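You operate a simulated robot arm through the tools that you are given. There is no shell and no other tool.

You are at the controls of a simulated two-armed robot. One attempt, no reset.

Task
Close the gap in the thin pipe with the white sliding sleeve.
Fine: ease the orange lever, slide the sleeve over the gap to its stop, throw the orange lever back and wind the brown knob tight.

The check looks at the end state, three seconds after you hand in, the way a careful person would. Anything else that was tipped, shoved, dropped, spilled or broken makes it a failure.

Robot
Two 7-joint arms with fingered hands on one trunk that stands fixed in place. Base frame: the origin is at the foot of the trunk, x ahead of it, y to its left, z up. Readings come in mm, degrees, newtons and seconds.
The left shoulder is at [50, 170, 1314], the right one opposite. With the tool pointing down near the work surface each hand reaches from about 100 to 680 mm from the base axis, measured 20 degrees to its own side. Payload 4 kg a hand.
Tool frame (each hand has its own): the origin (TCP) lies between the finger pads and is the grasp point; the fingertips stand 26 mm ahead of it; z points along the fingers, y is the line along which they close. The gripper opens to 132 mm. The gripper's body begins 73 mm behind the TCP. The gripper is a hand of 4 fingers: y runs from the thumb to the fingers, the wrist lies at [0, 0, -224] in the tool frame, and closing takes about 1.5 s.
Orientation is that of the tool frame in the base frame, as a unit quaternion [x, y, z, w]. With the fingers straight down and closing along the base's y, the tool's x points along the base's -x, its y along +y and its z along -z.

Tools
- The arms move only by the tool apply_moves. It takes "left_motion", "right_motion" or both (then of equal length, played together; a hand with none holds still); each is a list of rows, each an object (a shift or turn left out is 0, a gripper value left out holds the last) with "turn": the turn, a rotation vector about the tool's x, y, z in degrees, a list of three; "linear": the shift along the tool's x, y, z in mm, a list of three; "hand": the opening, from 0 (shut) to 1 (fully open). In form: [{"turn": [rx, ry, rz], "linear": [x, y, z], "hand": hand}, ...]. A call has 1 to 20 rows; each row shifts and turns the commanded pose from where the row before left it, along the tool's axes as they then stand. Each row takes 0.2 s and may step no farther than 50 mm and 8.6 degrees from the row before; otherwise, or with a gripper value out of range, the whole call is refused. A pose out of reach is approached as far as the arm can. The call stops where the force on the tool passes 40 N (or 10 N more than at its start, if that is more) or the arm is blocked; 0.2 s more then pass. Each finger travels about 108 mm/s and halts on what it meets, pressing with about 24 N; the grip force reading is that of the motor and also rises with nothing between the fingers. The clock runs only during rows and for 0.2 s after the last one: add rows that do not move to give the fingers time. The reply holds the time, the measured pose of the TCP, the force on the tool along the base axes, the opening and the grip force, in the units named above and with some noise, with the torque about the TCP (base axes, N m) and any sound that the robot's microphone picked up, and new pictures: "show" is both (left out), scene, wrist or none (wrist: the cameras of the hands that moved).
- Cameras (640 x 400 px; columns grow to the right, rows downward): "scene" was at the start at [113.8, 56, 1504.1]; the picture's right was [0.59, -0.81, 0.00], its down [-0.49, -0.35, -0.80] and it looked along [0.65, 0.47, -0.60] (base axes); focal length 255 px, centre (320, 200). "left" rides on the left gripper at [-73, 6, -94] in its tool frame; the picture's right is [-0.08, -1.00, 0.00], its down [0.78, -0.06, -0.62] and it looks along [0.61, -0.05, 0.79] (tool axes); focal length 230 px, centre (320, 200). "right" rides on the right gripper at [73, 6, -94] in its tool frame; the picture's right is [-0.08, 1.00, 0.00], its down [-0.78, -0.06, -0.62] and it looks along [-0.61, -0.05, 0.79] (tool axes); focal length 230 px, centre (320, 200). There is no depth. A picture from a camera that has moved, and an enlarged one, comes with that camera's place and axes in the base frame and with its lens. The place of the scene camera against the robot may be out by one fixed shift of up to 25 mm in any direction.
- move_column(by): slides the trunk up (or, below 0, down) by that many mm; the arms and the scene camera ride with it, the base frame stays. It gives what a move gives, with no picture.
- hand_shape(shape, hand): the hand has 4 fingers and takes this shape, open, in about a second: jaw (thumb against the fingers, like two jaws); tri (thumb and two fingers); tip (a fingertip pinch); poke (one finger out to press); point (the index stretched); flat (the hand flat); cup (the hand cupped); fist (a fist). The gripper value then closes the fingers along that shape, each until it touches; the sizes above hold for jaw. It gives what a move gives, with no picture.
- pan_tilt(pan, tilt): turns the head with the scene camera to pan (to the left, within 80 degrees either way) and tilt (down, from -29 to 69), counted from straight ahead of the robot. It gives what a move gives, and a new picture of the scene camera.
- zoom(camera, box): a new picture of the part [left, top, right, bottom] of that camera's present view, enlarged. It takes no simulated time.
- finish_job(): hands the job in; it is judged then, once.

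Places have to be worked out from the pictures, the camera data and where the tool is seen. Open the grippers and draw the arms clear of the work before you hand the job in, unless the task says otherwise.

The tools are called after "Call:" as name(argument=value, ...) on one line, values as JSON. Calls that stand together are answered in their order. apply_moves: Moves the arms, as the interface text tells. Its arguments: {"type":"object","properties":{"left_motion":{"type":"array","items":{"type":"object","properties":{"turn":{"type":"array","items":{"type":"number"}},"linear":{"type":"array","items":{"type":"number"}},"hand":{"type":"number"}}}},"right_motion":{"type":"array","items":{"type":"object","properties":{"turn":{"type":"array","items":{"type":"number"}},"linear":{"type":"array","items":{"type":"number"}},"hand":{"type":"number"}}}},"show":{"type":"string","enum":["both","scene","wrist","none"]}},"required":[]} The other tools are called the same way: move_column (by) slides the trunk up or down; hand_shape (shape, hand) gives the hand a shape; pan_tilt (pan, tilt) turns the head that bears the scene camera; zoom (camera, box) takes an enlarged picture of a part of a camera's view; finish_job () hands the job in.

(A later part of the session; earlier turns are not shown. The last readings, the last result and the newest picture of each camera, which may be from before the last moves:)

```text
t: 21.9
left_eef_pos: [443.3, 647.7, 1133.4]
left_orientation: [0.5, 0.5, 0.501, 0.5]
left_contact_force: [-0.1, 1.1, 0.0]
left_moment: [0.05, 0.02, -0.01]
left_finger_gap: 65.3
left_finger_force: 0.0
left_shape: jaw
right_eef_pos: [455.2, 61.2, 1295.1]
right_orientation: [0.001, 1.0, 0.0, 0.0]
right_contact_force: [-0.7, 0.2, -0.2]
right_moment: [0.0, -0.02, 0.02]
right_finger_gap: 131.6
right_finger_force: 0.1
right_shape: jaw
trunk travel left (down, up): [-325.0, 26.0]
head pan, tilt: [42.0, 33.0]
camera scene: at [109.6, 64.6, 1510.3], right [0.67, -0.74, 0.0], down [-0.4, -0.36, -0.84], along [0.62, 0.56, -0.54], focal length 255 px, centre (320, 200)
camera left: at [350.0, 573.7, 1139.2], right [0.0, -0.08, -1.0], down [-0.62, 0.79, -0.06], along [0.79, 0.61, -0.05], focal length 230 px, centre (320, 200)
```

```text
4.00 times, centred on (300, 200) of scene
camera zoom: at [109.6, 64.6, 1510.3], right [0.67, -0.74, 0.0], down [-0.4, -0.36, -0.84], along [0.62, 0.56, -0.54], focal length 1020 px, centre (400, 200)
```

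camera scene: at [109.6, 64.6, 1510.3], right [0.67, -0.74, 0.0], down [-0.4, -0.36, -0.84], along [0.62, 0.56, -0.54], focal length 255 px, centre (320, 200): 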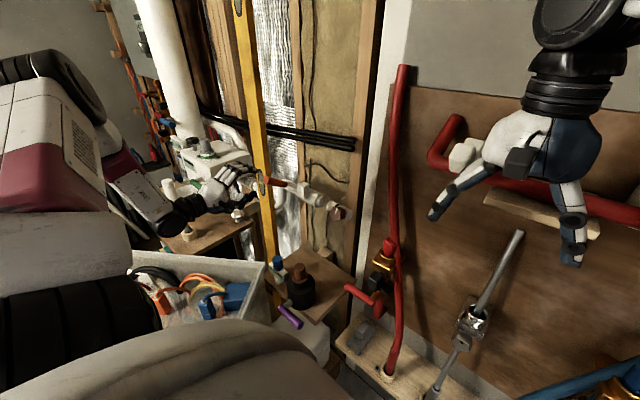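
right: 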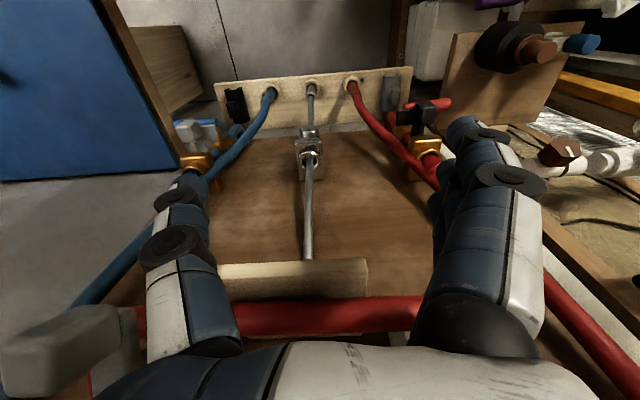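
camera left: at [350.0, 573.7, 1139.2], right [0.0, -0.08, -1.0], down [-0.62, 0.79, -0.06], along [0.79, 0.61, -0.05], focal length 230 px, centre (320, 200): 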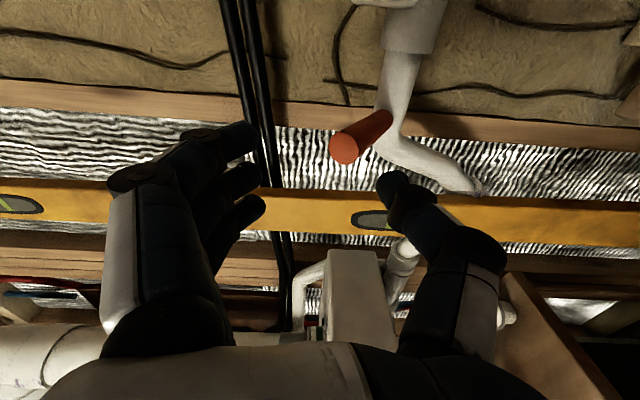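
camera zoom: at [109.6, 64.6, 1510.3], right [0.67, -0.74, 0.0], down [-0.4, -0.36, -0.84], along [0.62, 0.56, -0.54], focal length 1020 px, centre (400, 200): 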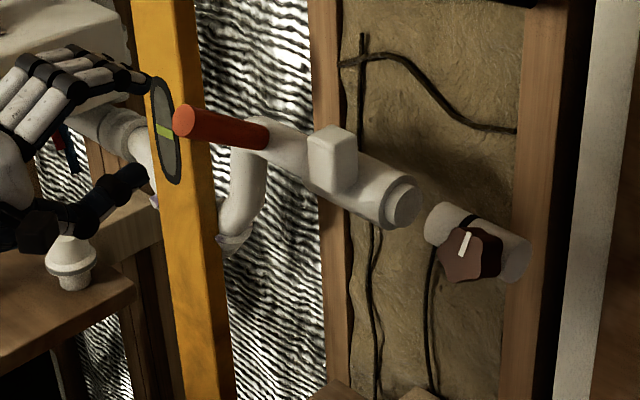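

Comparing zooms, the lever did rise ~3° (tip about 1.5 px higher). I'll pitch the hand ~34° to line up with the lever axis, shift onto that axis, and advance with the thumb below and fingers above.

Call:
apply_moves(left_motion=[{"turn": [8.5, 0, 0]}, {"turn": [8.5, 0, 0]}, {"turn": [8.5, 0, 0]}, {"turn": [8.5, 0, 0]}, {"linear": [0, 13, 5]}, {"linear": [0, 12.5, 10]}, {}])

```text
t: 23.5
left_eef_pos: [469.3, 647.1, 1145.9]
left_orientation: [0.624, 0.625, 0.332, 0.331]
left_contact_force: [-0.1, 0.0, -0.8]
left_moment: [0.01, 0.0, -0.03]
left_finger_gap: 65.6
left_finger_force: 0.1
left_shape: jaw
right_eef_pos: [455.6, 61.9, 1294.3]
right_orientation: [0.0, 1.0, 0.0, 0.001]
right_contact_force: [0.7, -0.5, 0.4]
right_moment: [0.0, -0.01, -0.02]
right_finger_gap: 132.0
right_finger_force: 0.1
right_shape: jaw
trunk travel left (down, up): [-325.0, 26.0]
head pan, tilt: [42.0, 33.0]
camera scene: at [109.4, 64.8, 1510.3], right [0.67, -0.74, 0.0], down [-0.4, -0.36, -0.84], along [0.62, 0.56, -0.54], focal length 255 px, centre (320, 200)
camera left: at [395.0, 572.3, 1203.0], right [-0.56, -0.08, -0.83], down [-0.55, 0.78, 0.29], along [0.63, 0.61, -0.48], focal length 230 px, centre (320, 200)
```

scene: 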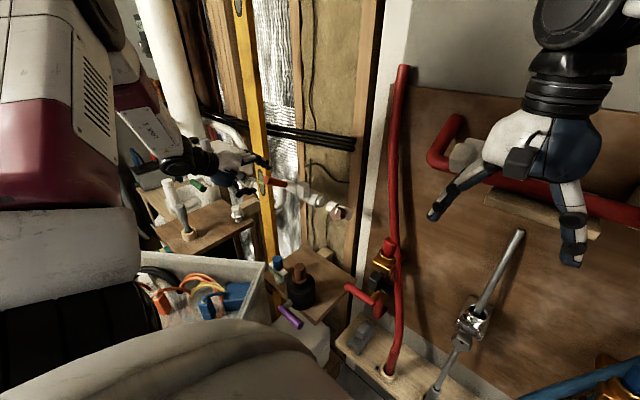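
left: 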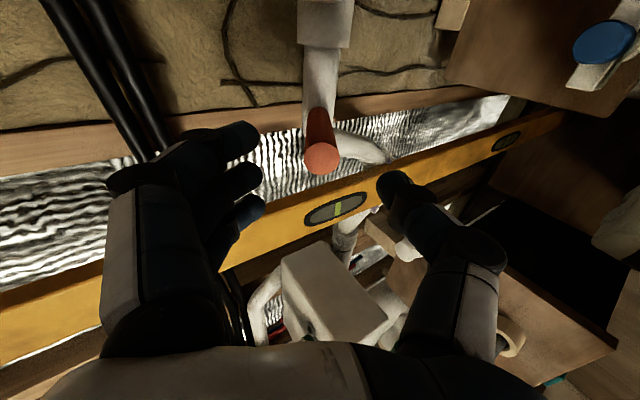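

The lever now lies exactly along the hand's centre line. I'll advance 68 mm in small steps and close on it.

Call:
apply_moves(left_motion=[{"linear": [0, 0, 17]}, {"linear": [0, 0, 17]}, {"linear": [0, 0, 17]}, {"linear": [0, 0, 17]}, {"hand": 0.1}, {}, {}, {}, {}])

```text
t: 25.5
left_eef_pos: [525.8, 647.2, 1109.4]
left_orientation: [0.624, 0.624, 0.332, 0.331]
left_contact_force: [-0.2, -0.3, -3.4]
left_moment: [-0.04, -0.01, -0.02]
left_finger_gap: 4.4
left_finger_force: 24.3
left_shape: jaw
right_eef_pos: [456.8, 61.0, 1293.8]
right_orientation: [0.0, 1.0, 0.0, 0.0]
right_contact_force: [0.3, 0.2, 1.1]
right_moment: [0.03, 0.03, 0.0]
right_finger_gap: 131.7
right_finger_force: 0.0
right_shape: jaw
trunk travel left (down, up): [-325.0, 26.0]
head pan, tilt: [42.0, 33.0]
camera scene: at [109.9, 64.9, 1510.3], right [0.67, -0.74, 0.0], down [-0.4, -0.36, -0.84], along [0.62, 0.56, -0.54], focal length 255 px, centre (320, 200)
camera left: at [452.2, 574.0, 1165.1], right [-0.56, -0.08, -0.83], down [-0.55, 0.79, 0.29], along [0.63, 0.61, -0.48], focal length 230 px, centre (320, 200)
```

scene: 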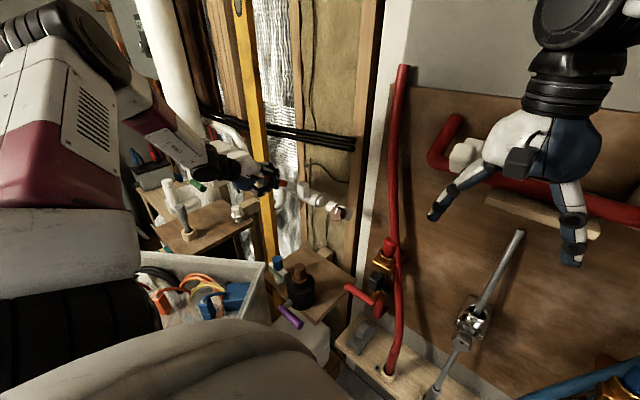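
left: 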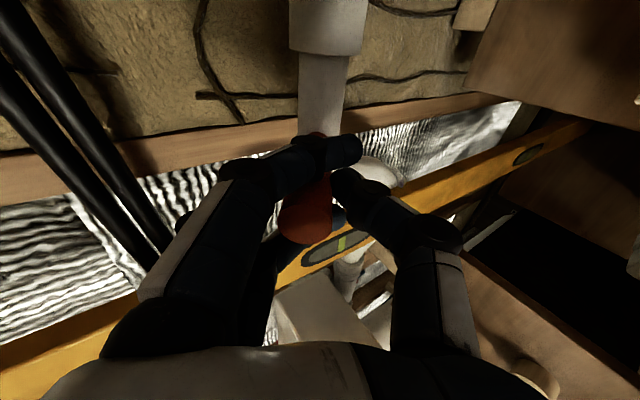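

The hand has closed; I'll zoom to verify the lever really is pinched between thumb and fingers.

Call:
zoom(camera="left", box=[220, 110, 420, 270])

Call:
zoom(camera="scene", box=[200, 140, 360, 240])

```text
2.50 times, centred on (320, 190) of left
camera zoom: at [452.2, 574.0, 1165.1], right [-0.56, -0.08, -0.83], down [-0.55, 0.79, 0.29], along [0.63, 0.61, -0.48], focal length 575 px, centre (320, 225)
```

zoom: 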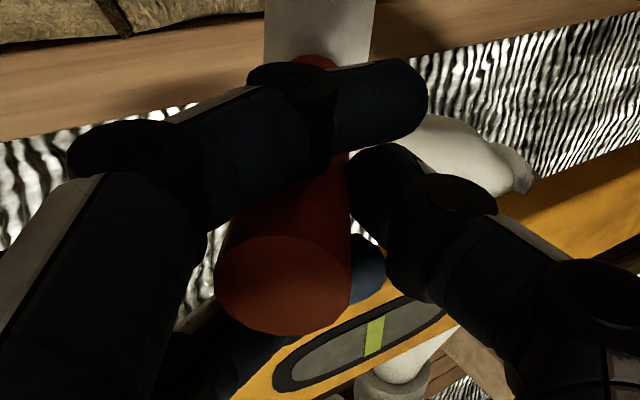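

```text
4.00 times, centred on (280, 190) of scene
camera zoom: at [109.9, 64.9, 1510.3], right [0.67, -0.74, 0.0], down [-0.4, -0.36, -0.84], along [0.62, 0.56, -0.54], focal length 1020 px, centre (480, 240)
```

zoom: 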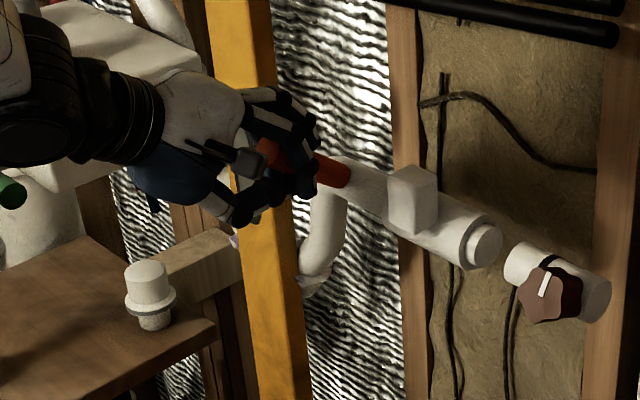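

The lever is well wrapped: fingers above and alongside, thumb below. I'll swing it up about the pipe axis (r≈88 mm) in 3° steps and watch the force.

Call:
apply_moves(left_motion=[{"linear": [0, 4.6, 0], "turn": [3, 0, 0]}, {"linear": [0, 4.6, 0], "turn": [3, 0, 0]}, {"linear": [0, 4.6, 0], "turn": [3, 0, 0]}, {"linear": [0, 4.6, 0], "turn": [3, 0, 0]}, {}])

```text
t: 26.7
left_eef_pos: [538.7, 648.1, 1122.0]
left_orientation: [0.656, 0.656, 0.264, 0.265]
left_contact_force: [-1.1, -0.8, -1.4]
left_moment: [0.0, 0.0, -0.03]
left_finger_gap: 4.2
left_finger_force: 24.0
left_shape: jaw
right_eef_pos: [455.9, 60.6, 1294.2]
right_orientation: [0.0, 1.0, 0.0, 0.0]
right_contact_force: [-0.1, 0.2, -0.2]
right_moment: [0.02, 0.0, 0.03]
right_finger_gap: 131.8
right_finger_force: 0.0
right_shape: jaw
trunk travel left (down, up): [-325.0, 26.0]
head pan, tilt: [42.0, 33.0]
camera scene: at [109.6, 64.7, 1510.3], right [0.67, -0.74, 0.0], down [-0.4, -0.36, -0.84], along [0.62, 0.56, -0.54], focal length 255 px, centre (320, 200)
camera left: at [477.6, 574.1, 1193.6], right [-0.72, -0.08, -0.69], down [-0.47, 0.79, 0.4], along [0.51, 0.61, -0.6], focal length 230 px, centre (320, 200)
```

scene: 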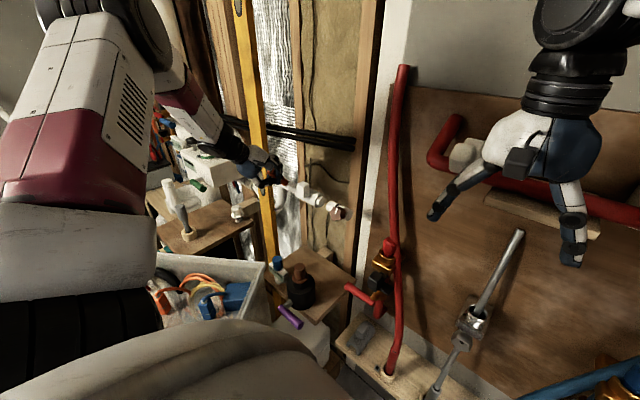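
left: 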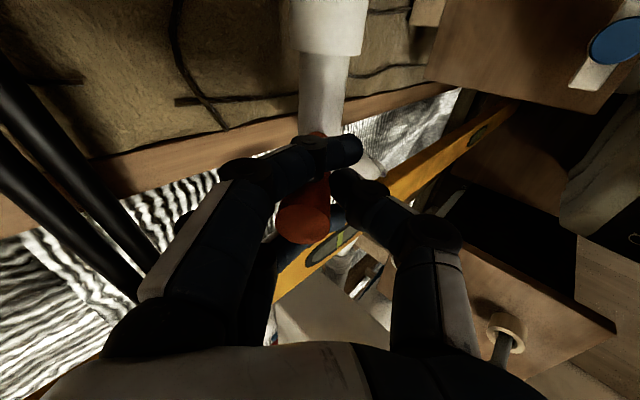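

The lever follows with almost no force, so this is the easing direction. I'll continue 20° more, watching for an end stop.

Call:
apply_moves(left_motion=[{"linear": [0, 6.1, 0], "turn": [4, 0, 0]}, {"linear": [0, 6.1, 0], "turn": [4, 0, 0]}, {"linear": [0, 6.1, 0], "turn": [4, 0, 0]}, {"linear": [0, 6.1, 0], "turn": [4, 0, 0]}, {"linear": [0, 6.1, 0], "turn": [4, 0, 0]}, {}])

```text
t: 28.1
left_eef_pos: [562.9, 647.7, 1139.3]
left_orientation: [0.692, 0.692, 0.146, 0.147]
left_contact_force: [-0.5, 3.8, -2.3]
left_moment: [0.01, -0.05, -0.03]
left_finger_gap: 4.0
left_finger_force: 23.7
left_shape: jaw
right_eef_pos: [455.3, 62.7, 1294.2]
right_orientation: [0.0, 1.0, 0.0, 0.0]
right_contact_force: [0.4, -0.2, 0.2]
right_moment: [-0.01, -0.01, -0.03]
right_finger_gap: 131.7
right_finger_force: 0.0
right_shape: jaw
trunk travel left (down, up): [-325.0, 26.0]
head pan, tilt: [42.0, 33.0]
camera scene: at [109.8, 65.6, 1510.3], right [0.67, -0.74, 0.0], down [-0.4, -0.36, -0.84], along [0.62, 0.56, -0.55], focal length 255 px, centre (320, 200)
camera left: at [529.5, 573.7, 1227.1], right [-0.91, -0.08, -0.4], down [-0.31, 0.78, 0.54], along [0.28, 0.61, -0.74], focal length 230 px, centre (320, 200)
```

scene: 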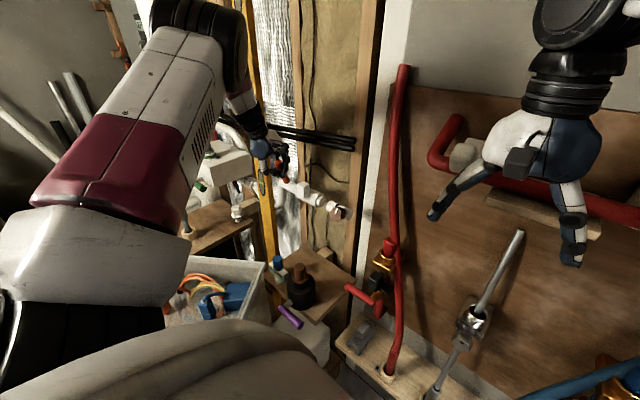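
left: 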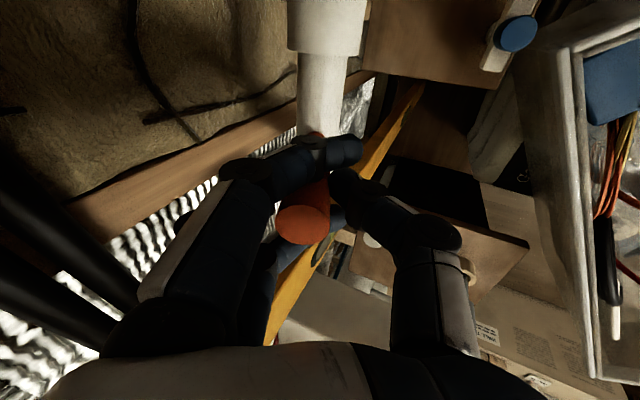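

The lever keeps following freely to ~66°. The black horizontal pipes run near x≈660, z≈1210–1245, so I'll stop turning the hand and just carry the lever along the arc in small steps, watching for its stop.

Call:
apply_moves(left_motion=[{"linear": [0, 4.6, 0.1]}, {"linear": [0, 4.6, 0.4]}, {"linear": [0, 4.6, 0.6]}, {}])

```text
t: 29.1
left_eef_pos: [575.6, 647.7, 1143.4]
left_orientation: [0.692, 0.692, 0.146, 0.147]
left_contact_force: [-4.6, 1.3, -8.0]
left_moment: [-0.05, 0.4, 0.0]
left_finger_gap: 4.2
left_finger_force: 23.6
left_shape: jaw
right_eef_pos: [456.2, 61.7, 1294.8]
right_orientation: [0.0, 1.0, 0.0, 0.0]
right_contact_force: [-0.1, -0.8, 0.3]
right_moment: [-0.01, -0.01, 0.0]
right_finger_gap: 132.0
right_finger_force: 0.0
right_shape: jaw
trunk travel left (down, up): [-325.0, 26.0]
head pan, tilt: [42.0, 33.0]
camera scene: at [109.7, 65.7, 1510.2], right [0.67, -0.74, 0.0], down [-0.4, -0.37, -0.84], along [0.62, 0.56, -0.55], focal length 255 px, centre (320, 200)
camera left: at [542.3, 574.0, 1231.1], right [-0.91, -0.08, -0.4], down [-0.31, 0.79, 0.54], along [0.28, 0.61, -0.74], focal length 230 px, centre (320, 200)
```

scene: 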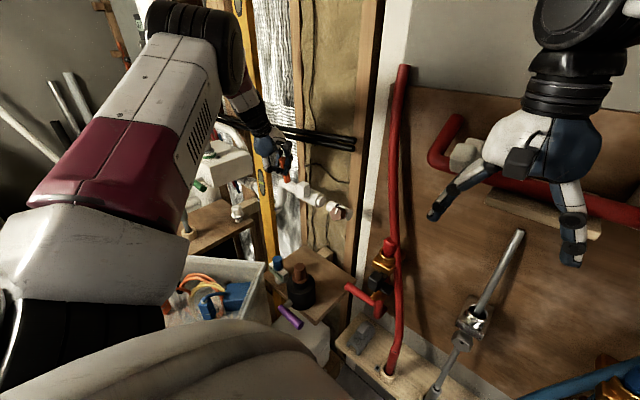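
left: 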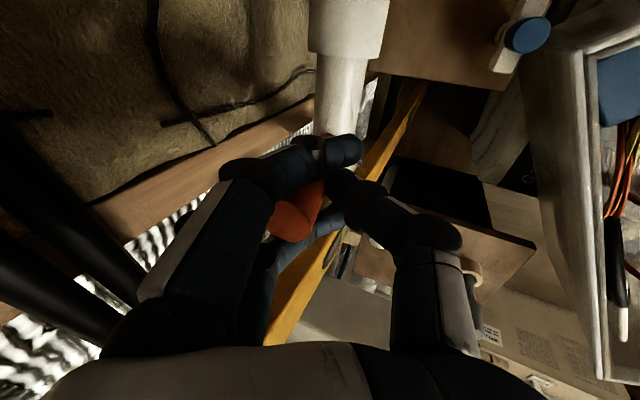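

The lever is now at about 75° and turns within the grip. I'll check the hand's clearance to the black pipes before going on.

Call:
zoom(camera="scene", box=[220, 90, 380, 230])

Call:
zoom(camera="left", box=[0, 100, 320, 300])

```text
2.86 times, centred on (300, 160) of scene
camera zoom: at [109.7, 65.7, 1510.2], right [0.67, -0.74, 0.0], down [-0.4, -0.37, -0.84], along [0.62, 0.56, -0.55], focal length 728 px, centre (377, 314)
```

zoom: 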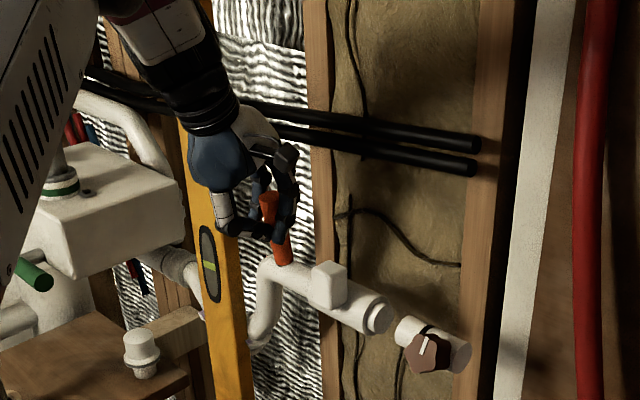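

```text
2.00 times, centred on (160, 200) of left
camera zoom: at [542.3, 574.0, 1231.1], right [-0.91, -0.08, -0.4], down [-0.31, 0.79, 0.54], along [0.28, 0.61, -0.74], focal length 460 px, centre (640, 200)
```

zoom: 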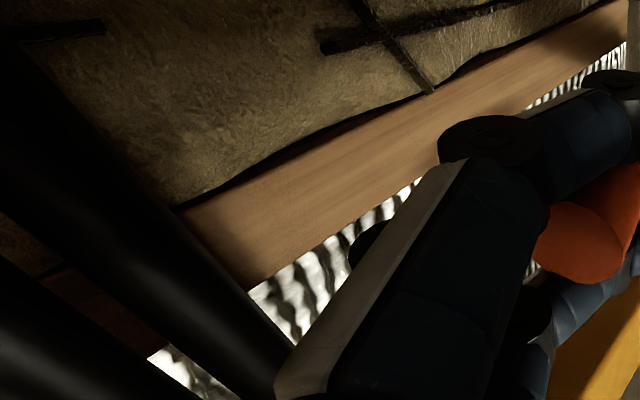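

The lever moved freely to ~75°, but the hand's upper edge is only ~25 mm from the black pipes. I'll back the arc off slightly, open modestly, and withdraw along the finger axis, away from the pipes.

Call:
apply_moves(left_motion=[{"linear": [0, -4.6, -0.5]}, {"linear": [0, -4.6, -0.3]}, {"hand": 0.4}, {}, {}, {"linear": [0, 0, -20]}, {"linear": [0, 0, -25]}, {"linear": [0, 0, -25]}, {}])

```text
t: 31.1
left_eef_pos: [540.1, 646.9, 1204.8]
left_orientation: [0.692, 0.691, 0.147, 0.147]
left_contact_force: [-0.1, -0.1, 0.5]
left_moment: [-0.03, 0.01, 0.01]
left_finger_gap: 52.6
left_finger_force: 0.0
left_shape: jaw
right_eef_pos: [456.8, 61.9, 1294.0]
right_orientation: [0.0, 1.0, 0.0, 0.0]
right_contact_force: [-0.4, 0.4, 0.0]
right_moment: [0.03, 0.06, 0.03]
right_finger_gap: 131.9
right_finger_force: 0.1
right_shape: jaw
trunk travel left (down, up): [-325.0, 26.0]
head pan, tilt: [42.0, 33.0]
camera scene: at [110.3, 64.9, 1510.2], right [0.67, -0.74, 0.0], down [-0.41, -0.36, -0.84], along [0.62, 0.56, -0.55], focal length 255 px, centre (320, 200)
camera left: at [506.5, 573.5, 1293.1], right [-0.91, -0.08, -0.41], down [-0.31, 0.79, 0.54], along [0.28, 0.61, -0.74], focal length 230 px, centre (320, 200)
```

scene: 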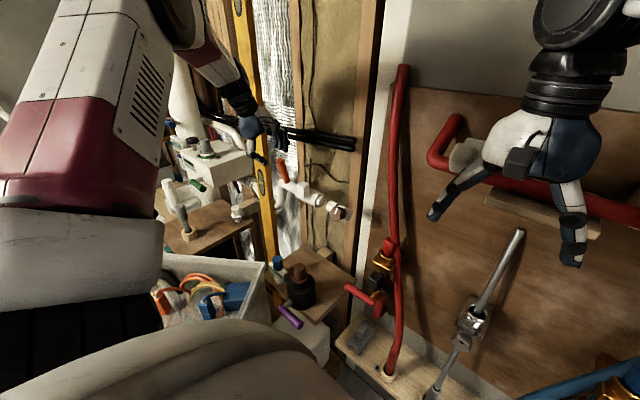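
left: 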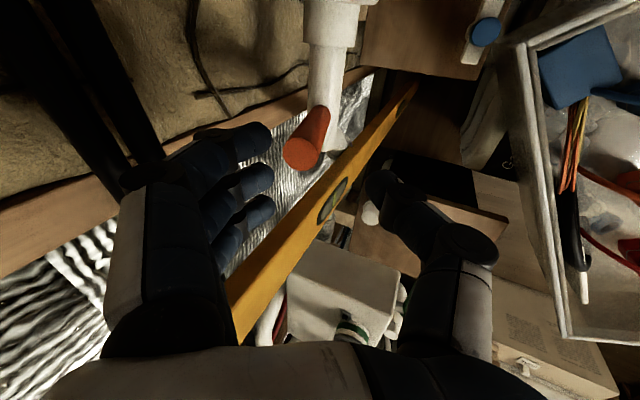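

The lever tip now reads ≈[575,648,1158], i.e. about 77°, and it stays there. To find its stop without nearing the black pipes, I'll retreat, level the hand, close the fingers and prepare to nudge the lever forward with the fingertips.

Call:
apply_moves(left_motion=[{"linear": [0, 0, -40]}, {"turn": [-8.25, 0, 0]}, {"turn": [-8.25, 0, 0]}, {"turn": [-8.25, 0, 0]}, {"turn": [-8.25, 0, 0]}, {"turn": [-8.25, 0, 0]}, {"turn": [-8.25, 0, 0]}, {"turn": [-8.25, 0, 0]}, {"turn": [-8.25, 0, 0], "hand": 0}, {"linear": [0, -25, -12]}, {"linear": [0, -25, -12]}, {"linear": [0, -25, -10]}, {"linear": [0, -16, 0]}, {}])

```text
t: 34.1
left_eef_pos: [489.1, 644.7, 1148.0]
left_orientation: [0.5, 0.5, 0.501, 0.499]
left_contact_force: [0.3, -0.1, -0.7]
left_moment: [0.02, 0.0, 0.0]
left_finger_gap: 0.1
left_finger_force: 24.3
left_shape: jaw
right_eef_pos: [456.3, 61.5, 1294.5]
right_orientation: [-0.001, 1.0, 0.0, 0.001]
right_contact_force: [0.1, 0.5, 0.1]
right_moment: [-0.01, 0.0, 0.0]
right_finger_gap: 131.7
right_finger_force: 0.1
right_shape: jaw
trunk travel left (down, up): [-325.0, 26.0]
head pan, tilt: [42.0, 33.0]
camera scene: at [109.4, 64.4, 1510.4], right [0.67, -0.74, 0.0], down [-0.4, -0.36, -0.84], along [0.62, 0.56, -0.54], focal length 255 px, centre (320, 200)
camera left: at [396.0, 571.4, 1155.1], right [0.0, -0.08, -1.0], down [-0.62, 0.78, -0.06], along [0.79, 0.61, -0.05], focal length 230 px, centre (320, 200)
```

scene: 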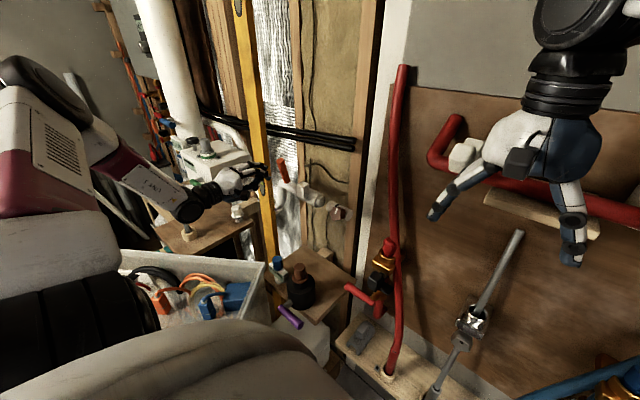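
left: 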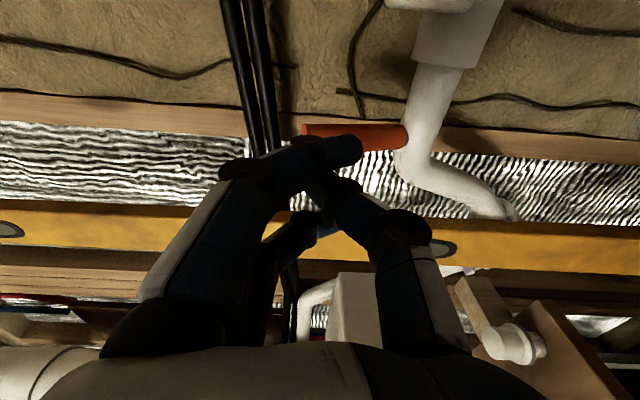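

From this view the lever looks nearly vertical (tip ≈[594,648,1162]). I'll zoom in to confirm its angle from both cameras.

Call:
zoom(camera="scene", box=[240, 140, 368, 220])

Call:
zoom(camera="left", box=[260, 60, 480, 200])

```text
5.00 times, centred on (304, 180) of scene
camera zoom: at [109.4, 64.4, 1510.4], right [0.67, -0.74, 0.0], down [-0.4, -0.36, -0.84], along [0.62, 0.56, -0.54], focal length 1275 px, centre (400, 300)
```

zoom: 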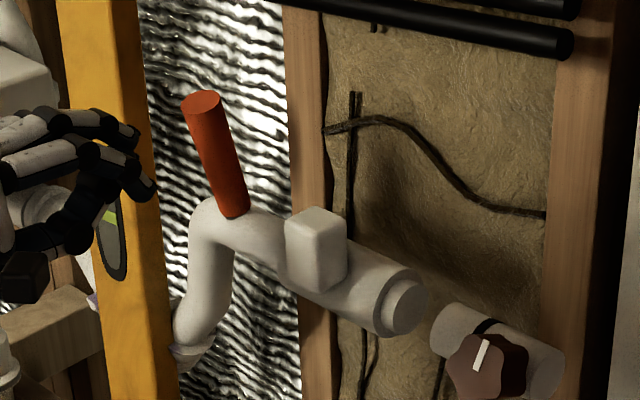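

```text
2.86 times, centred on (370, 130) of left
camera zoom: at [396.0, 571.4, 1155.1], right [0.0, -0.08, -1.0], down [-0.62, 0.78, -0.06], along [0.79, 0.61, -0.05], focal length 657 px, centre (177, 400)
```

zoom: 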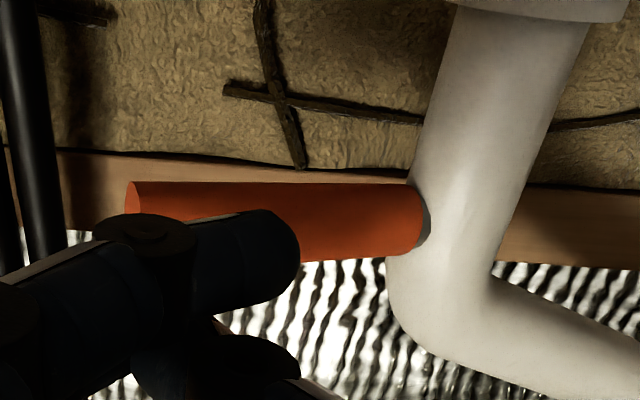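

The lever stands at roughly 80°. I'll advance the closed fingertips until they touch it, then nudge it on in small steps and watch the force for a stop.

Call:
apply_moves(left_motion=[{"linear": [0, 0, 20]}, {"linear": [0, 0, 15]}, {"linear": [0, 0, 6]}, {"linear": [0, 0, 5]}, {"linear": [0, 0, 5]}, {"linear": [0, 0, 5]}, {"linear": [0, 0, 5]}, {}])

```text
t: 35.9
left_eef_pos: [548.7, 646.8, 1150.7]
left_orientation: [0.5, 0.5, 0.5, 0.5]
left_contact_force: [-3.2, 1.3, 0.6]
left_moment: [0.02, -0.07, 0.04]
left_finger_gap: 0.0
left_finger_force: 24.0
left_shape: jaw
right_eef_pos: [456.3, 60.1, 1294.4]
right_orientation: [0.0, 1.0, 0.0, 0.0]
right_contact_force: [-0.5, 0.3, -0.8]
right_moment: [-0.01, 0.0, -0.03]
right_finger_gap: 131.6
right_finger_force: 0.0
right_shape: jaw
trunk travel left (down, up): [-325.0, 26.0]
head pan, tilt: [42.0, 33.0]
camera scene: at [109.1, 64.7, 1510.4], right [0.67, -0.74, 0.0], down [-0.4, -0.36, -0.84], along [0.62, 0.56, -0.54], focal length 255 px, centre (320, 200)
camera left: at [455.5, 573.3, 1156.7], right [0.0, -0.08, -1.0], down [-0.62, 0.78, -0.06], along [0.79, 0.61, -0.05], focal length 230 px, centre (320, 200)
```

scene: 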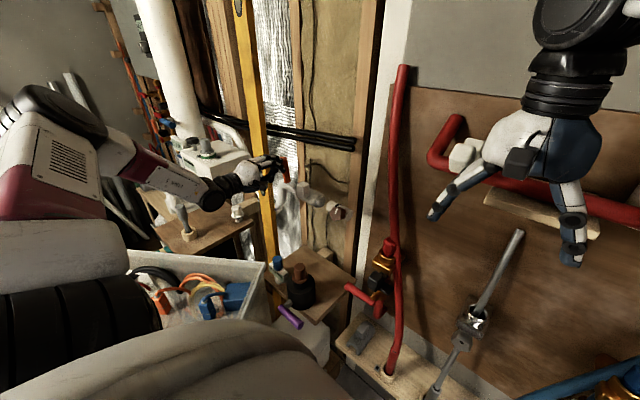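
left: 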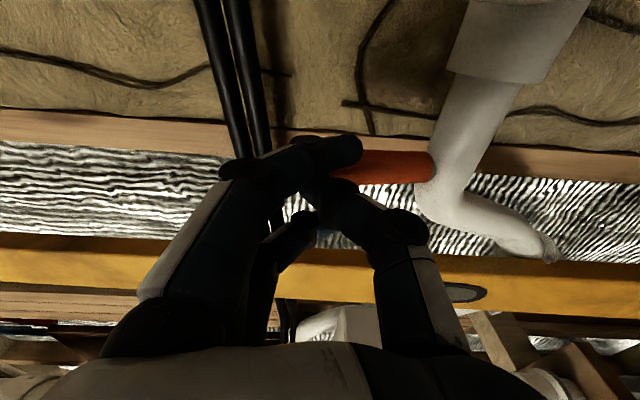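

Light contact (~3 N). I'll keep nudging forward in 3 mm steps.

Call:
apply_moves(left_motion=[{"linear": [0, 0, 3]}, {"linear": [0, 0, 3]}, {"linear": [0, 0, 3]}, {"linear": [0, 0, 3]}, {}])

Call:
zoom(camera="scene", box=[240, 140, 368, 220])

```text
t: 37.1
left_eef_pos: [560.2, 648.4, 1150.6]
left_orientation: [0.499, 0.5, 0.5, 0.501]
left_contact_force: [-2.2, -0.7, 3.6]
left_moment: [0.02, -0.07, -0.01]
left_finger_gap: 0.1
left_finger_force: 24.7
left_shape: jaw
right_eef_pos: [455.8, 60.2, 1294.8]
right_orientation: [0.0, 1.0, 0.0, 0.001]
right_contact_force: [1.4, 0.2, 0.6]
right_moment: [-0.03, 0.0, 0.01]
right_finger_gap: 131.9
right_finger_force: 0.1
right_shape: jaw
trunk travel left (down, up): [-325.0, 26.0]
head pan, tilt: [42.0, 33.0]
camera scene: at [109.0, 64.2, 1510.4], right [0.67, -0.74, 0.0], down [-0.4, -0.36, -0.84], along [0.62, 0.56, -0.54], focal length 255 px, centre (320, 200)
camera left: at [466.6, 573.4, 1156.6], right [0.0, -0.08, -1.0], down [-0.62, 0.79, -0.06], along [0.79, 0.61, -0.05], focal length 230 px, centre (320, 200)
```

scene: 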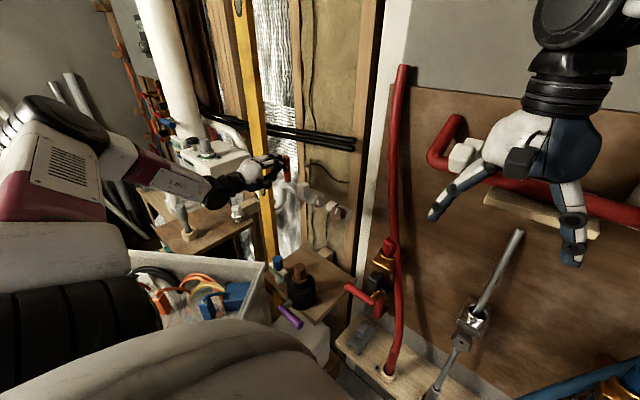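
left: 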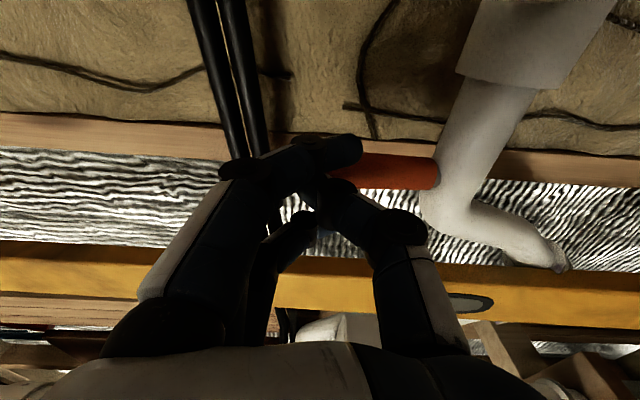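

```text
5.00 times, centred on (304, 180) of scene
camera zoom: at [109.0, 64.2, 1510.4], right [0.67, -0.74, 0.0], down [-0.4, -0.36, -0.84], along [0.62, 0.56, -0.54], focal length 1275 px, centre (400, 300)
```

zoom: 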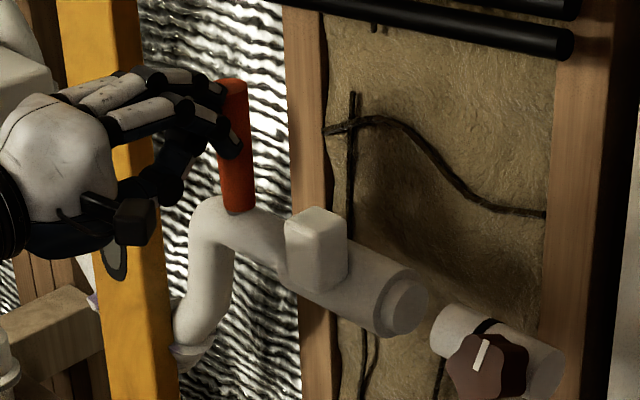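

The lever is now about vertical and still moving freely at ~3 N. I'll nudge on a further 12 mm.

Call:
apply_moves(left_motion=[{"linear": [0, 0, 3]}, {"linear": [0, 0, 3]}, {"linear": [0, 0, 3]}, {"linear": [0, 0, 3]}, {}], show="wrist")

Call:
zoom(camera="scene", box=[240, 140, 368, 220])

```text
t: 38.3
left_eef_pos: [569.3, 645.4, 1151.7]
left_orientation: [0.5, 0.499, 0.501, 0.501]
left_contact_force: [-17.1, -0.3, 7.7]
left_moment: [0.01, -0.32, 0.03]
left_finger_gap: 0.0
left_finger_force: 24.2
left_shape: jaw
right_eef_pos: [452.3, 60.6, 1295.7]
right_orientation: [-0.001, 1.0, 0.0, 0.002]
right_contact_force: [0.2, -0.4, 0.1]
right_moment: [-0.02, 0.03, 0.0]
right_finger_gap: 131.8
right_finger_force: 0.1
right_shape: jaw
trunk travel left (down, up): [-325.0, 26.0]
head pan, tilt: [42.0, 33.0]
camera left: at [477.0, 572.2, 1157.7], right [0.0, -0.08, -1.0], down [-0.62, 0.79, -0.06], along [0.79, 0.61, -0.04], focal length 230 px, centre (320, 200)
```

left: 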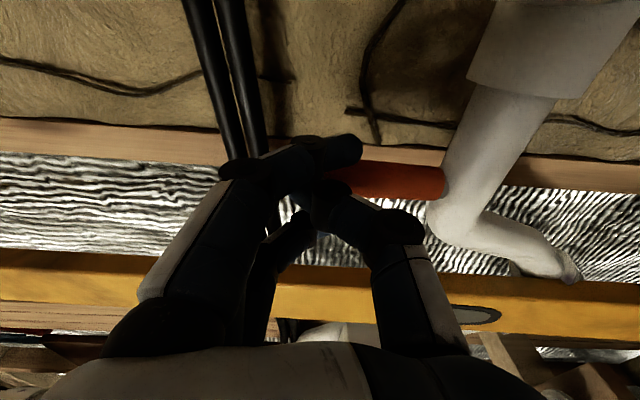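

```text
5.00 times, centred on (304, 180) of scene
camera zoom: at [105.9, 63.8, 1510.7], right [0.67, -0.74, 0.0], down [-0.4, -0.36, -0.84], along [0.62, 0.56, -0.54], focal length 1275 px, centre (400, 300)
```

zoom: 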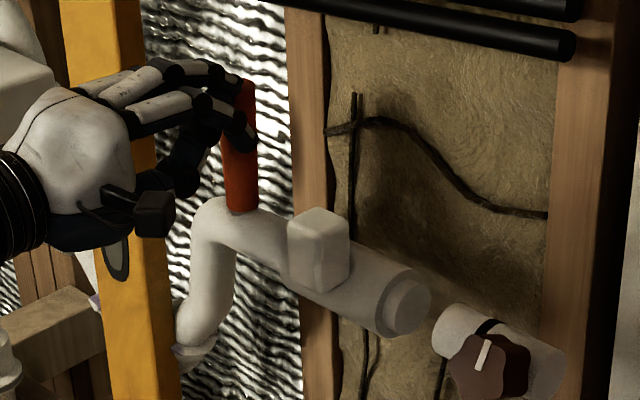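

Force rose to 17 N with little further motion: that is the lever's stop, at about 95°. The lever is eased; I'll back away, roll the hand back so it closes along the pipe, and look at the sleeve's block.

Call:
apply_moves(left_motion=[{"linear": [0, 0, -30]}, {"linear": [0, 0, -40]}, {"linear": [0, 0, -40], "hand": 0.6}, {"turn": [0, 0, -8.2], "linear": [0, 0, -15]}, {"turn": [0, 0, -8.2]}, {"turn": [0, 0, -8.2]}, {"turn": [0, 0, -8.2]}, {"turn": [0, 0, -8.2]}, {"turn": [0, 0, -8.2]}, {"turn": [0, 0, -8.2]}, {"turn": [0, 0, -8.2]}, {"turn": [0, 0, -8.2]}, {"turn": [0, 0, -8.2]}, {"turn": [0, 0, -8]}, {"linear": [0, -45, 0]}, {"linear": [0, -45, 0]}, {}])

```text
t: 41.9
left_eef_pos: [445.7, 558.1, 1150.8]
left_orientation: [0.0, 0.708, 0.0, 0.707]
left_contact_force: [-0.4, 0.5, 0.1]
left_moment: [-0.04, 0.02, -0.02]
left_finger_gap: 79.4
left_finger_force: 0.1
left_shape: jaw
right_eef_pos: [455.5, 60.6, 1293.9]
right_orientation: [-0.002, 1.0, -0.001, 0.0]
right_contact_force: [-0.3, 1.1, -0.4]
right_moment: [0.0, 0.02, 0.02]
right_finger_gap: 131.8
right_finger_force: 0.0
right_shape: jaw
trunk travel left (down, up): [-325.0, 26.0]
head pan, tilt: [42.0, 33.0]
camera scene: at [109.5, 64.9, 1510.3], right [0.67, -0.74, 0.0], down [-0.4, -0.36, -0.84], along [0.62, 0.56, -0.54], focal length 255 px, centre (320, 200)
camera left: at [353.1, 562.7, 1224.5], right [0.0, -1.0, 0.08], down [-0.62, -0.06, -0.79], along [0.79, -0.05, -0.61], focal length 230 px, centre (320, 200)
```

scene: 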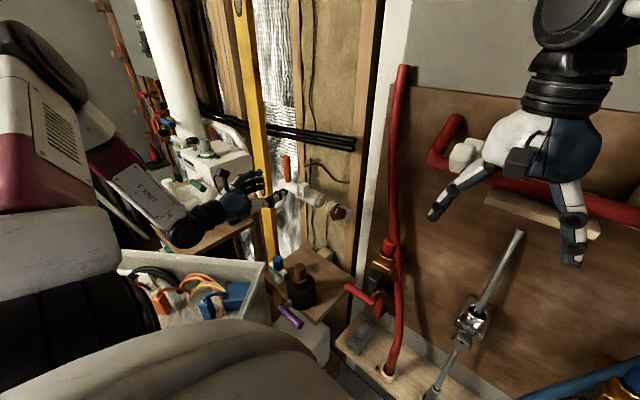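
left: 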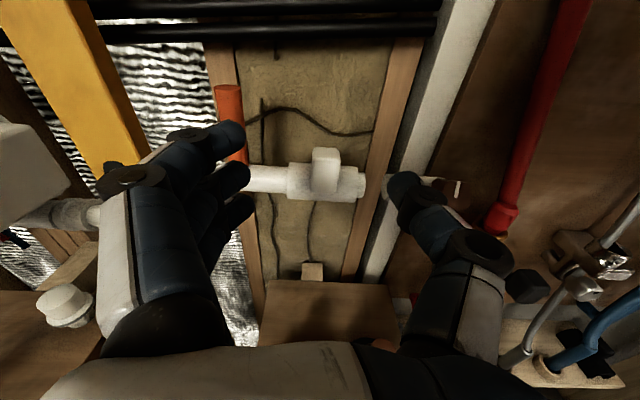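

The lever stands upright as eased. I'll zoom on the sleeve's block and the stub to place the grip.

Call:
zoom(camera="left", box=[240, 120, 400, 220])

Call:
zoom(camera="scene", box=[240, 140, 368, 220])

```text
4.00 times, centred on (320, 170) of left
camera zoom: at [353.1, 562.7, 1224.5], right [0.0, -1.0, 0.08], down [-0.62, -0.06, -0.79], along [0.79, -0.05, -0.61], focal length 920 px, centre (320, 320)
```

zoom: 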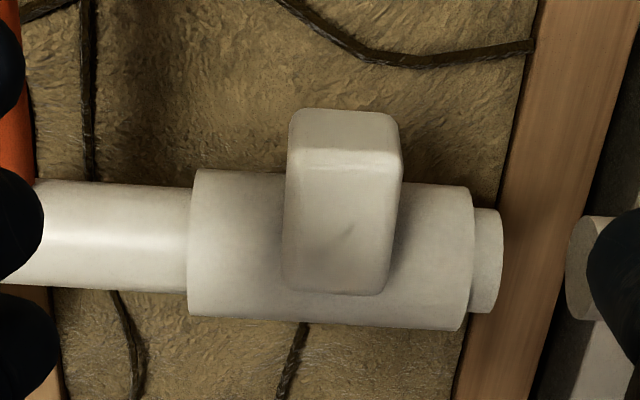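

```text
5.00 times, centred on (304, 180) of scene
camera zoom: at [109.5, 64.9, 1510.3], right [0.67, -0.74, 0.0], down [-0.4, -0.36, -0.84], along [0.62, 0.56, -0.54], focal length 1275 px, centre (400, 300)
```

zoom: 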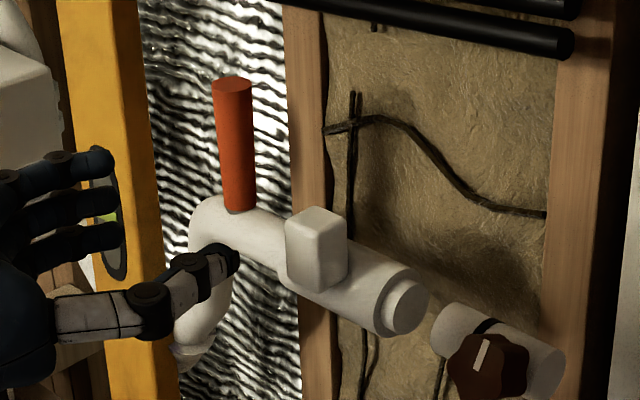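

I read the white block as y≈531–561, x≈570–593, z≈1068–1113, sitting on the sleeve's top front. I'll pitch the hand ~50° and come to a stand-off above it, straddling the block along y with the thumb on the knob side.

Call:
apply_moves(left_motion=[{"turn": [0, 8.4, 0]}, {"turn": [0, 8.4, 0]}, {"turn": [0, 8.3, 0]}, {"turn": [0, 8.3, 0]}, {"turn": [0, 8.3, 0]}, {"turn": [0, 8.3, 0]}, {"linear": [-31.5, -6, 26.9]}, {"linear": [-31.5, -6, 26.9]}, {}])

```text
t: 43.9
left_eef_pos: [530.0, 545.2, 1150.6]
left_orientation: [0.0, 0.94, 0.0, 0.342]
left_contact_force: [0.3, -0.6, 0.0]
left_moment: [0.01, -0.02, -0.01]
left_finger_gap: 79.5
left_finger_force: 0.2
left_shape: jaw
right_eef_pos: [455.1, 62.7, 1294.5]
right_orientation: [0.0, 1.0, 0.0, 0.0]
right_contact_force: [-0.1, 0.0, -0.6]
right_moment: [-0.01, -0.02, 0.03]
right_finger_gap: 131.7
right_finger_force: 0.1
right_shape: jaw
trunk travel left (down, up): [-325.0, 26.0]
head pan, tilt: [42.0, 33.0]
camera scene: at [108.7, 65.0, 1510.4], right [0.67, -0.74, 0.0], down [-0.4, -0.36, -0.84], along [0.62, 0.56, -0.54], focal length 255 px, centre (320, 200)
camera left: at [524.9, 549.7, 1268.8], right [0.06, -1.0, 0.05], down [-1.0, -0.06, -0.03], along [0.04, -0.05, -1.0], focal length 230 px, centre (320, 200)
```

scene: 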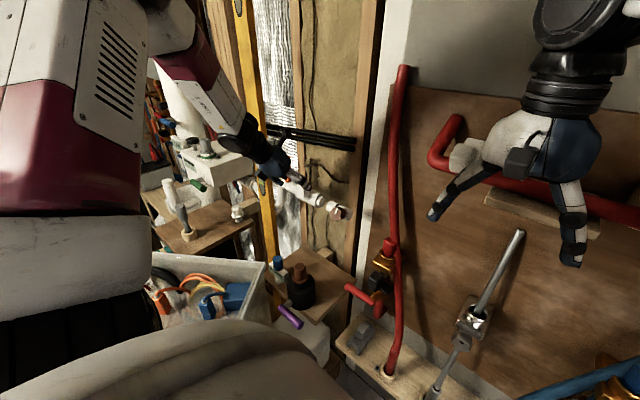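
left: 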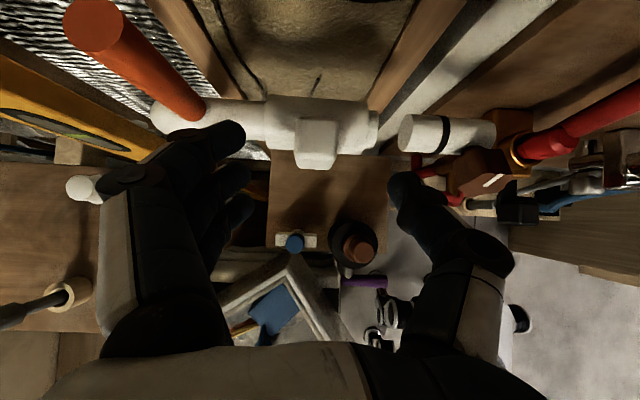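

This is nearly a straight-down view. I'll zoom to measure the block, sleeve, stub and knob from above.

Call:
zoom(camera="left", box=[220, 80, 380, 180])

Call:
zoom(camera="left", box=[370, 90, 550, 210])

```text
4.00 times, centred on (300, 130) of left
camera zoom: at [524.9, 549.7, 1268.8], right [0.06, -1.0, 0.05], down [-1.0, -0.06, -0.03], along [0.04, -0.05, -1.0], focal length 920 px, centre (400, 480)
```

zoom: 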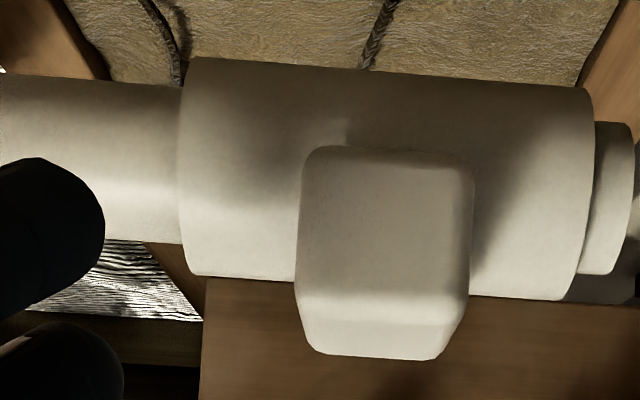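

```text
3.33 times, centred on (460, 150) of left
camera zoom: at [524.9, 549.7, 1268.8], right [0.06, -1.0, 0.05], down [-1.0, -0.06, -0.03], along [0.04, -0.05, -1.0], focal length 767 px, centre (-147, 367)
```

zoom: 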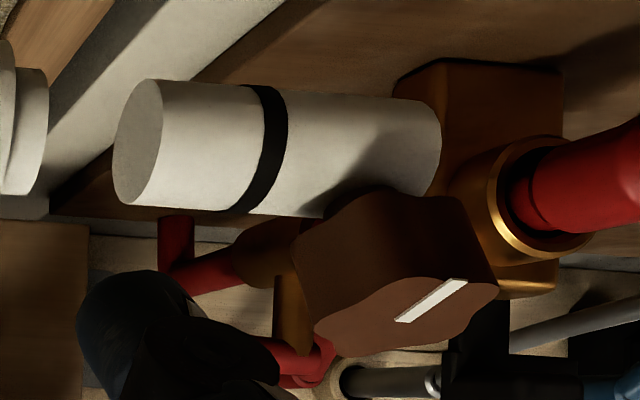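

From two views the block spans x≈559–586, y≈533–561, z≈1076–1117, and the pipe axis is at x≈600, z≈1060 with sleeve radius ≈24. I'll advance 57 mm so the pads straddle the block with the fingertips just short of the sleeve, then close.

Call:
apply_moves(left_motion=[{"linear": [0.5, 0.6, 15]}, {"linear": [0.5, 0.5, 15]}, {"linear": [0.5, 0.5, 14]}, {"linear": [0, 0, 12]}, {}])

```text
t: 45.1
left_eef_pos: [567.4, 546.3, 1107.3]
left_orientation: [0.0, 0.94, 0.0, 0.342]
left_contact_force: [0.7, 0.3, 0.4]
left_moment: [-0.01, 0.03, 0.04]
left_finger_gap: 79.2
left_finger_force: 0.1
left_shape: jaw
right_eef_pos: [456.6, 60.6, 1294.0]
right_orientation: [0.0, 1.0, 0.0, 0.0]
right_contact_force: [-0.6, 0.3, 0.5]
right_moment: [0.01, 0.05, -0.01]
right_finger_gap: 131.7
right_finger_force: 0.1
right_shape: jaw
trunk travel left (down, up): [-325.0, 26.0]
head pan, tilt: [42.0, 33.0]
camera scene: at [109.4, 64.4, 1510.4], right [0.67, -0.74, 0.0], down [-0.4, -0.36, -0.84], along [0.62, 0.56, -0.54], focal length 255 px, centre (320, 200)
camera left: at [562.8, 551.2, 1225.9], right [0.06, -1.0, 0.05], down [-1.0, -0.06, -0.03], along [0.04, -0.05, -1.0], focal length 230 px, centre (320, 200)
```

scene: 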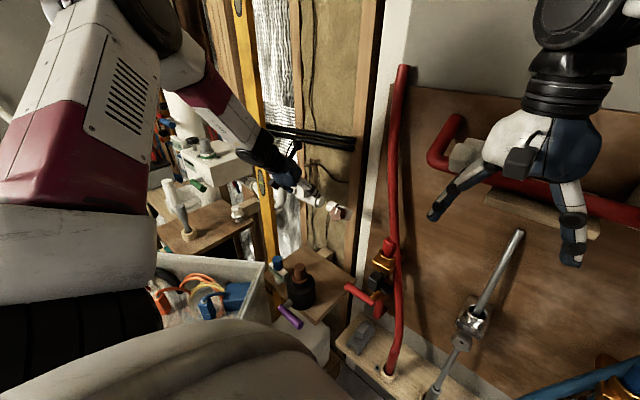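
left: 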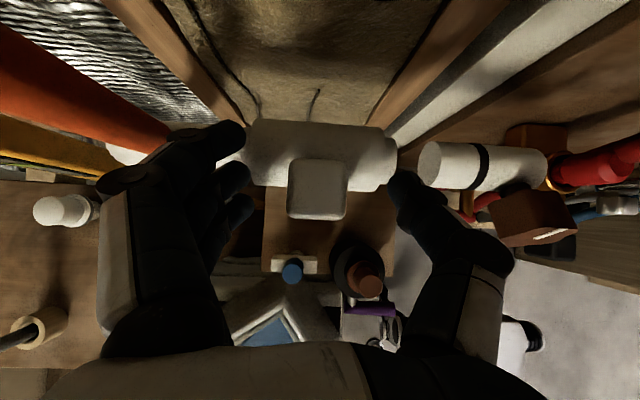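

The block sits squarely between thumb and fingers. I'll close on it.

Call:
apply_moves(left_motion=[{"hand": 0.15}, {}, {}, {}, {}], show="wrist")

```text
t: 46.3
left_eef_pos: [567.2, 546.8, 1106.8]
left_orientation: [-0.001, 0.94, 0.001, 0.342]
left_contact_force: [1.8, 1.9, -0.2]
left_moment: [0.02, 0.04, -0.11]
left_finger_gap: 21.2
left_finger_force: 24.2
left_shape: jaw
right_eef_pos: [457.0, 61.7, 1292.5]
right_orientation: [0.0, 1.0, 0.0, 0.0]
right_contact_force: [-0.1, -0.4, -0.1]
right_moment: [0.02, 0.01, -0.01]
right_finger_gap: 132.0
right_finger_force: 0.1
right_shape: jaw
trunk travel left (down, up): [-325.0, 26.0]
head pan, tilt: [42.0, 33.0]
camera left: at [563.3, 551.5, 1225.6], right [0.06, -1.0, 0.05], down [-1.0, -0.06, -0.03], along [0.03, -0.05, -1.0], focal length 230 px, centre (320, 200)
```

left: 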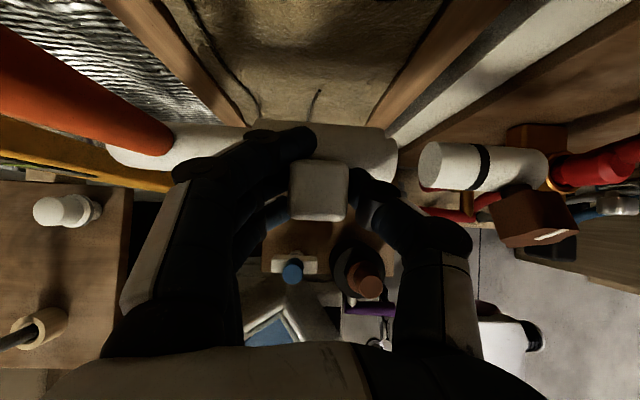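

Block gripped (24 N). I'll slide 16 mm toward −y first, watching the force.

Call:
apply_moves(left_motion=[{"linear": [0, -4, 0]}, {"linear": [0, -4, 0]}, {"linear": [0, -4, 0]}, {"linear": [0, -4, 0]}, {}], show="wrist")

```text
t: 47.5
left_eef_pos: [566.7, 530.3, 1105.4]
left_orientation: [0.0, 0.94, -0.001, 0.342]
left_contact_force: [13.8, 3.9, 2.9]
left_moment: [0.1, -0.09, -0.15]
left_finger_gap: 21.0
left_finger_force: 23.9
left_shape: jaw
right_eef_pos: [457.5, 61.8, 1293.2]
right_orientation: [0.0, 1.0, -0.001, -0.001]
right_contact_force: [1.1, -0.5, -0.1]
right_moment: [-0.04, -0.03, 0.01]
right_finger_gap: 131.9
right_finger_force: 0.1
right_shape: jaw
trunk travel left (down, up): [-325.0, 26.0]
head pan, tilt: [42.0, 33.0]
camera left: at [562.8, 535.5, 1225.4], right [0.06, -1.0, 0.05], down [-1.0, -0.06, -0.03], along [0.04, -0.05, -1.0], focal length 230 px, centre (320, 200)
```

left: 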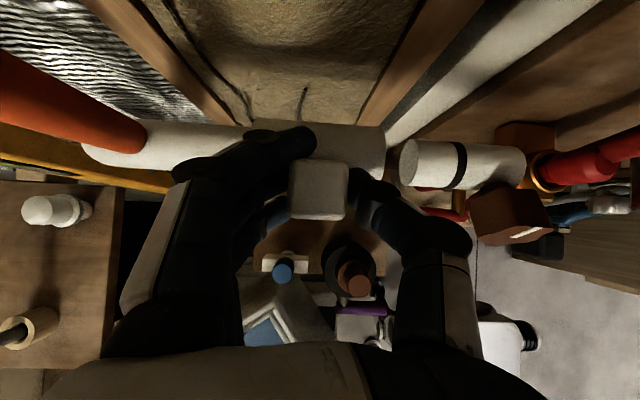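

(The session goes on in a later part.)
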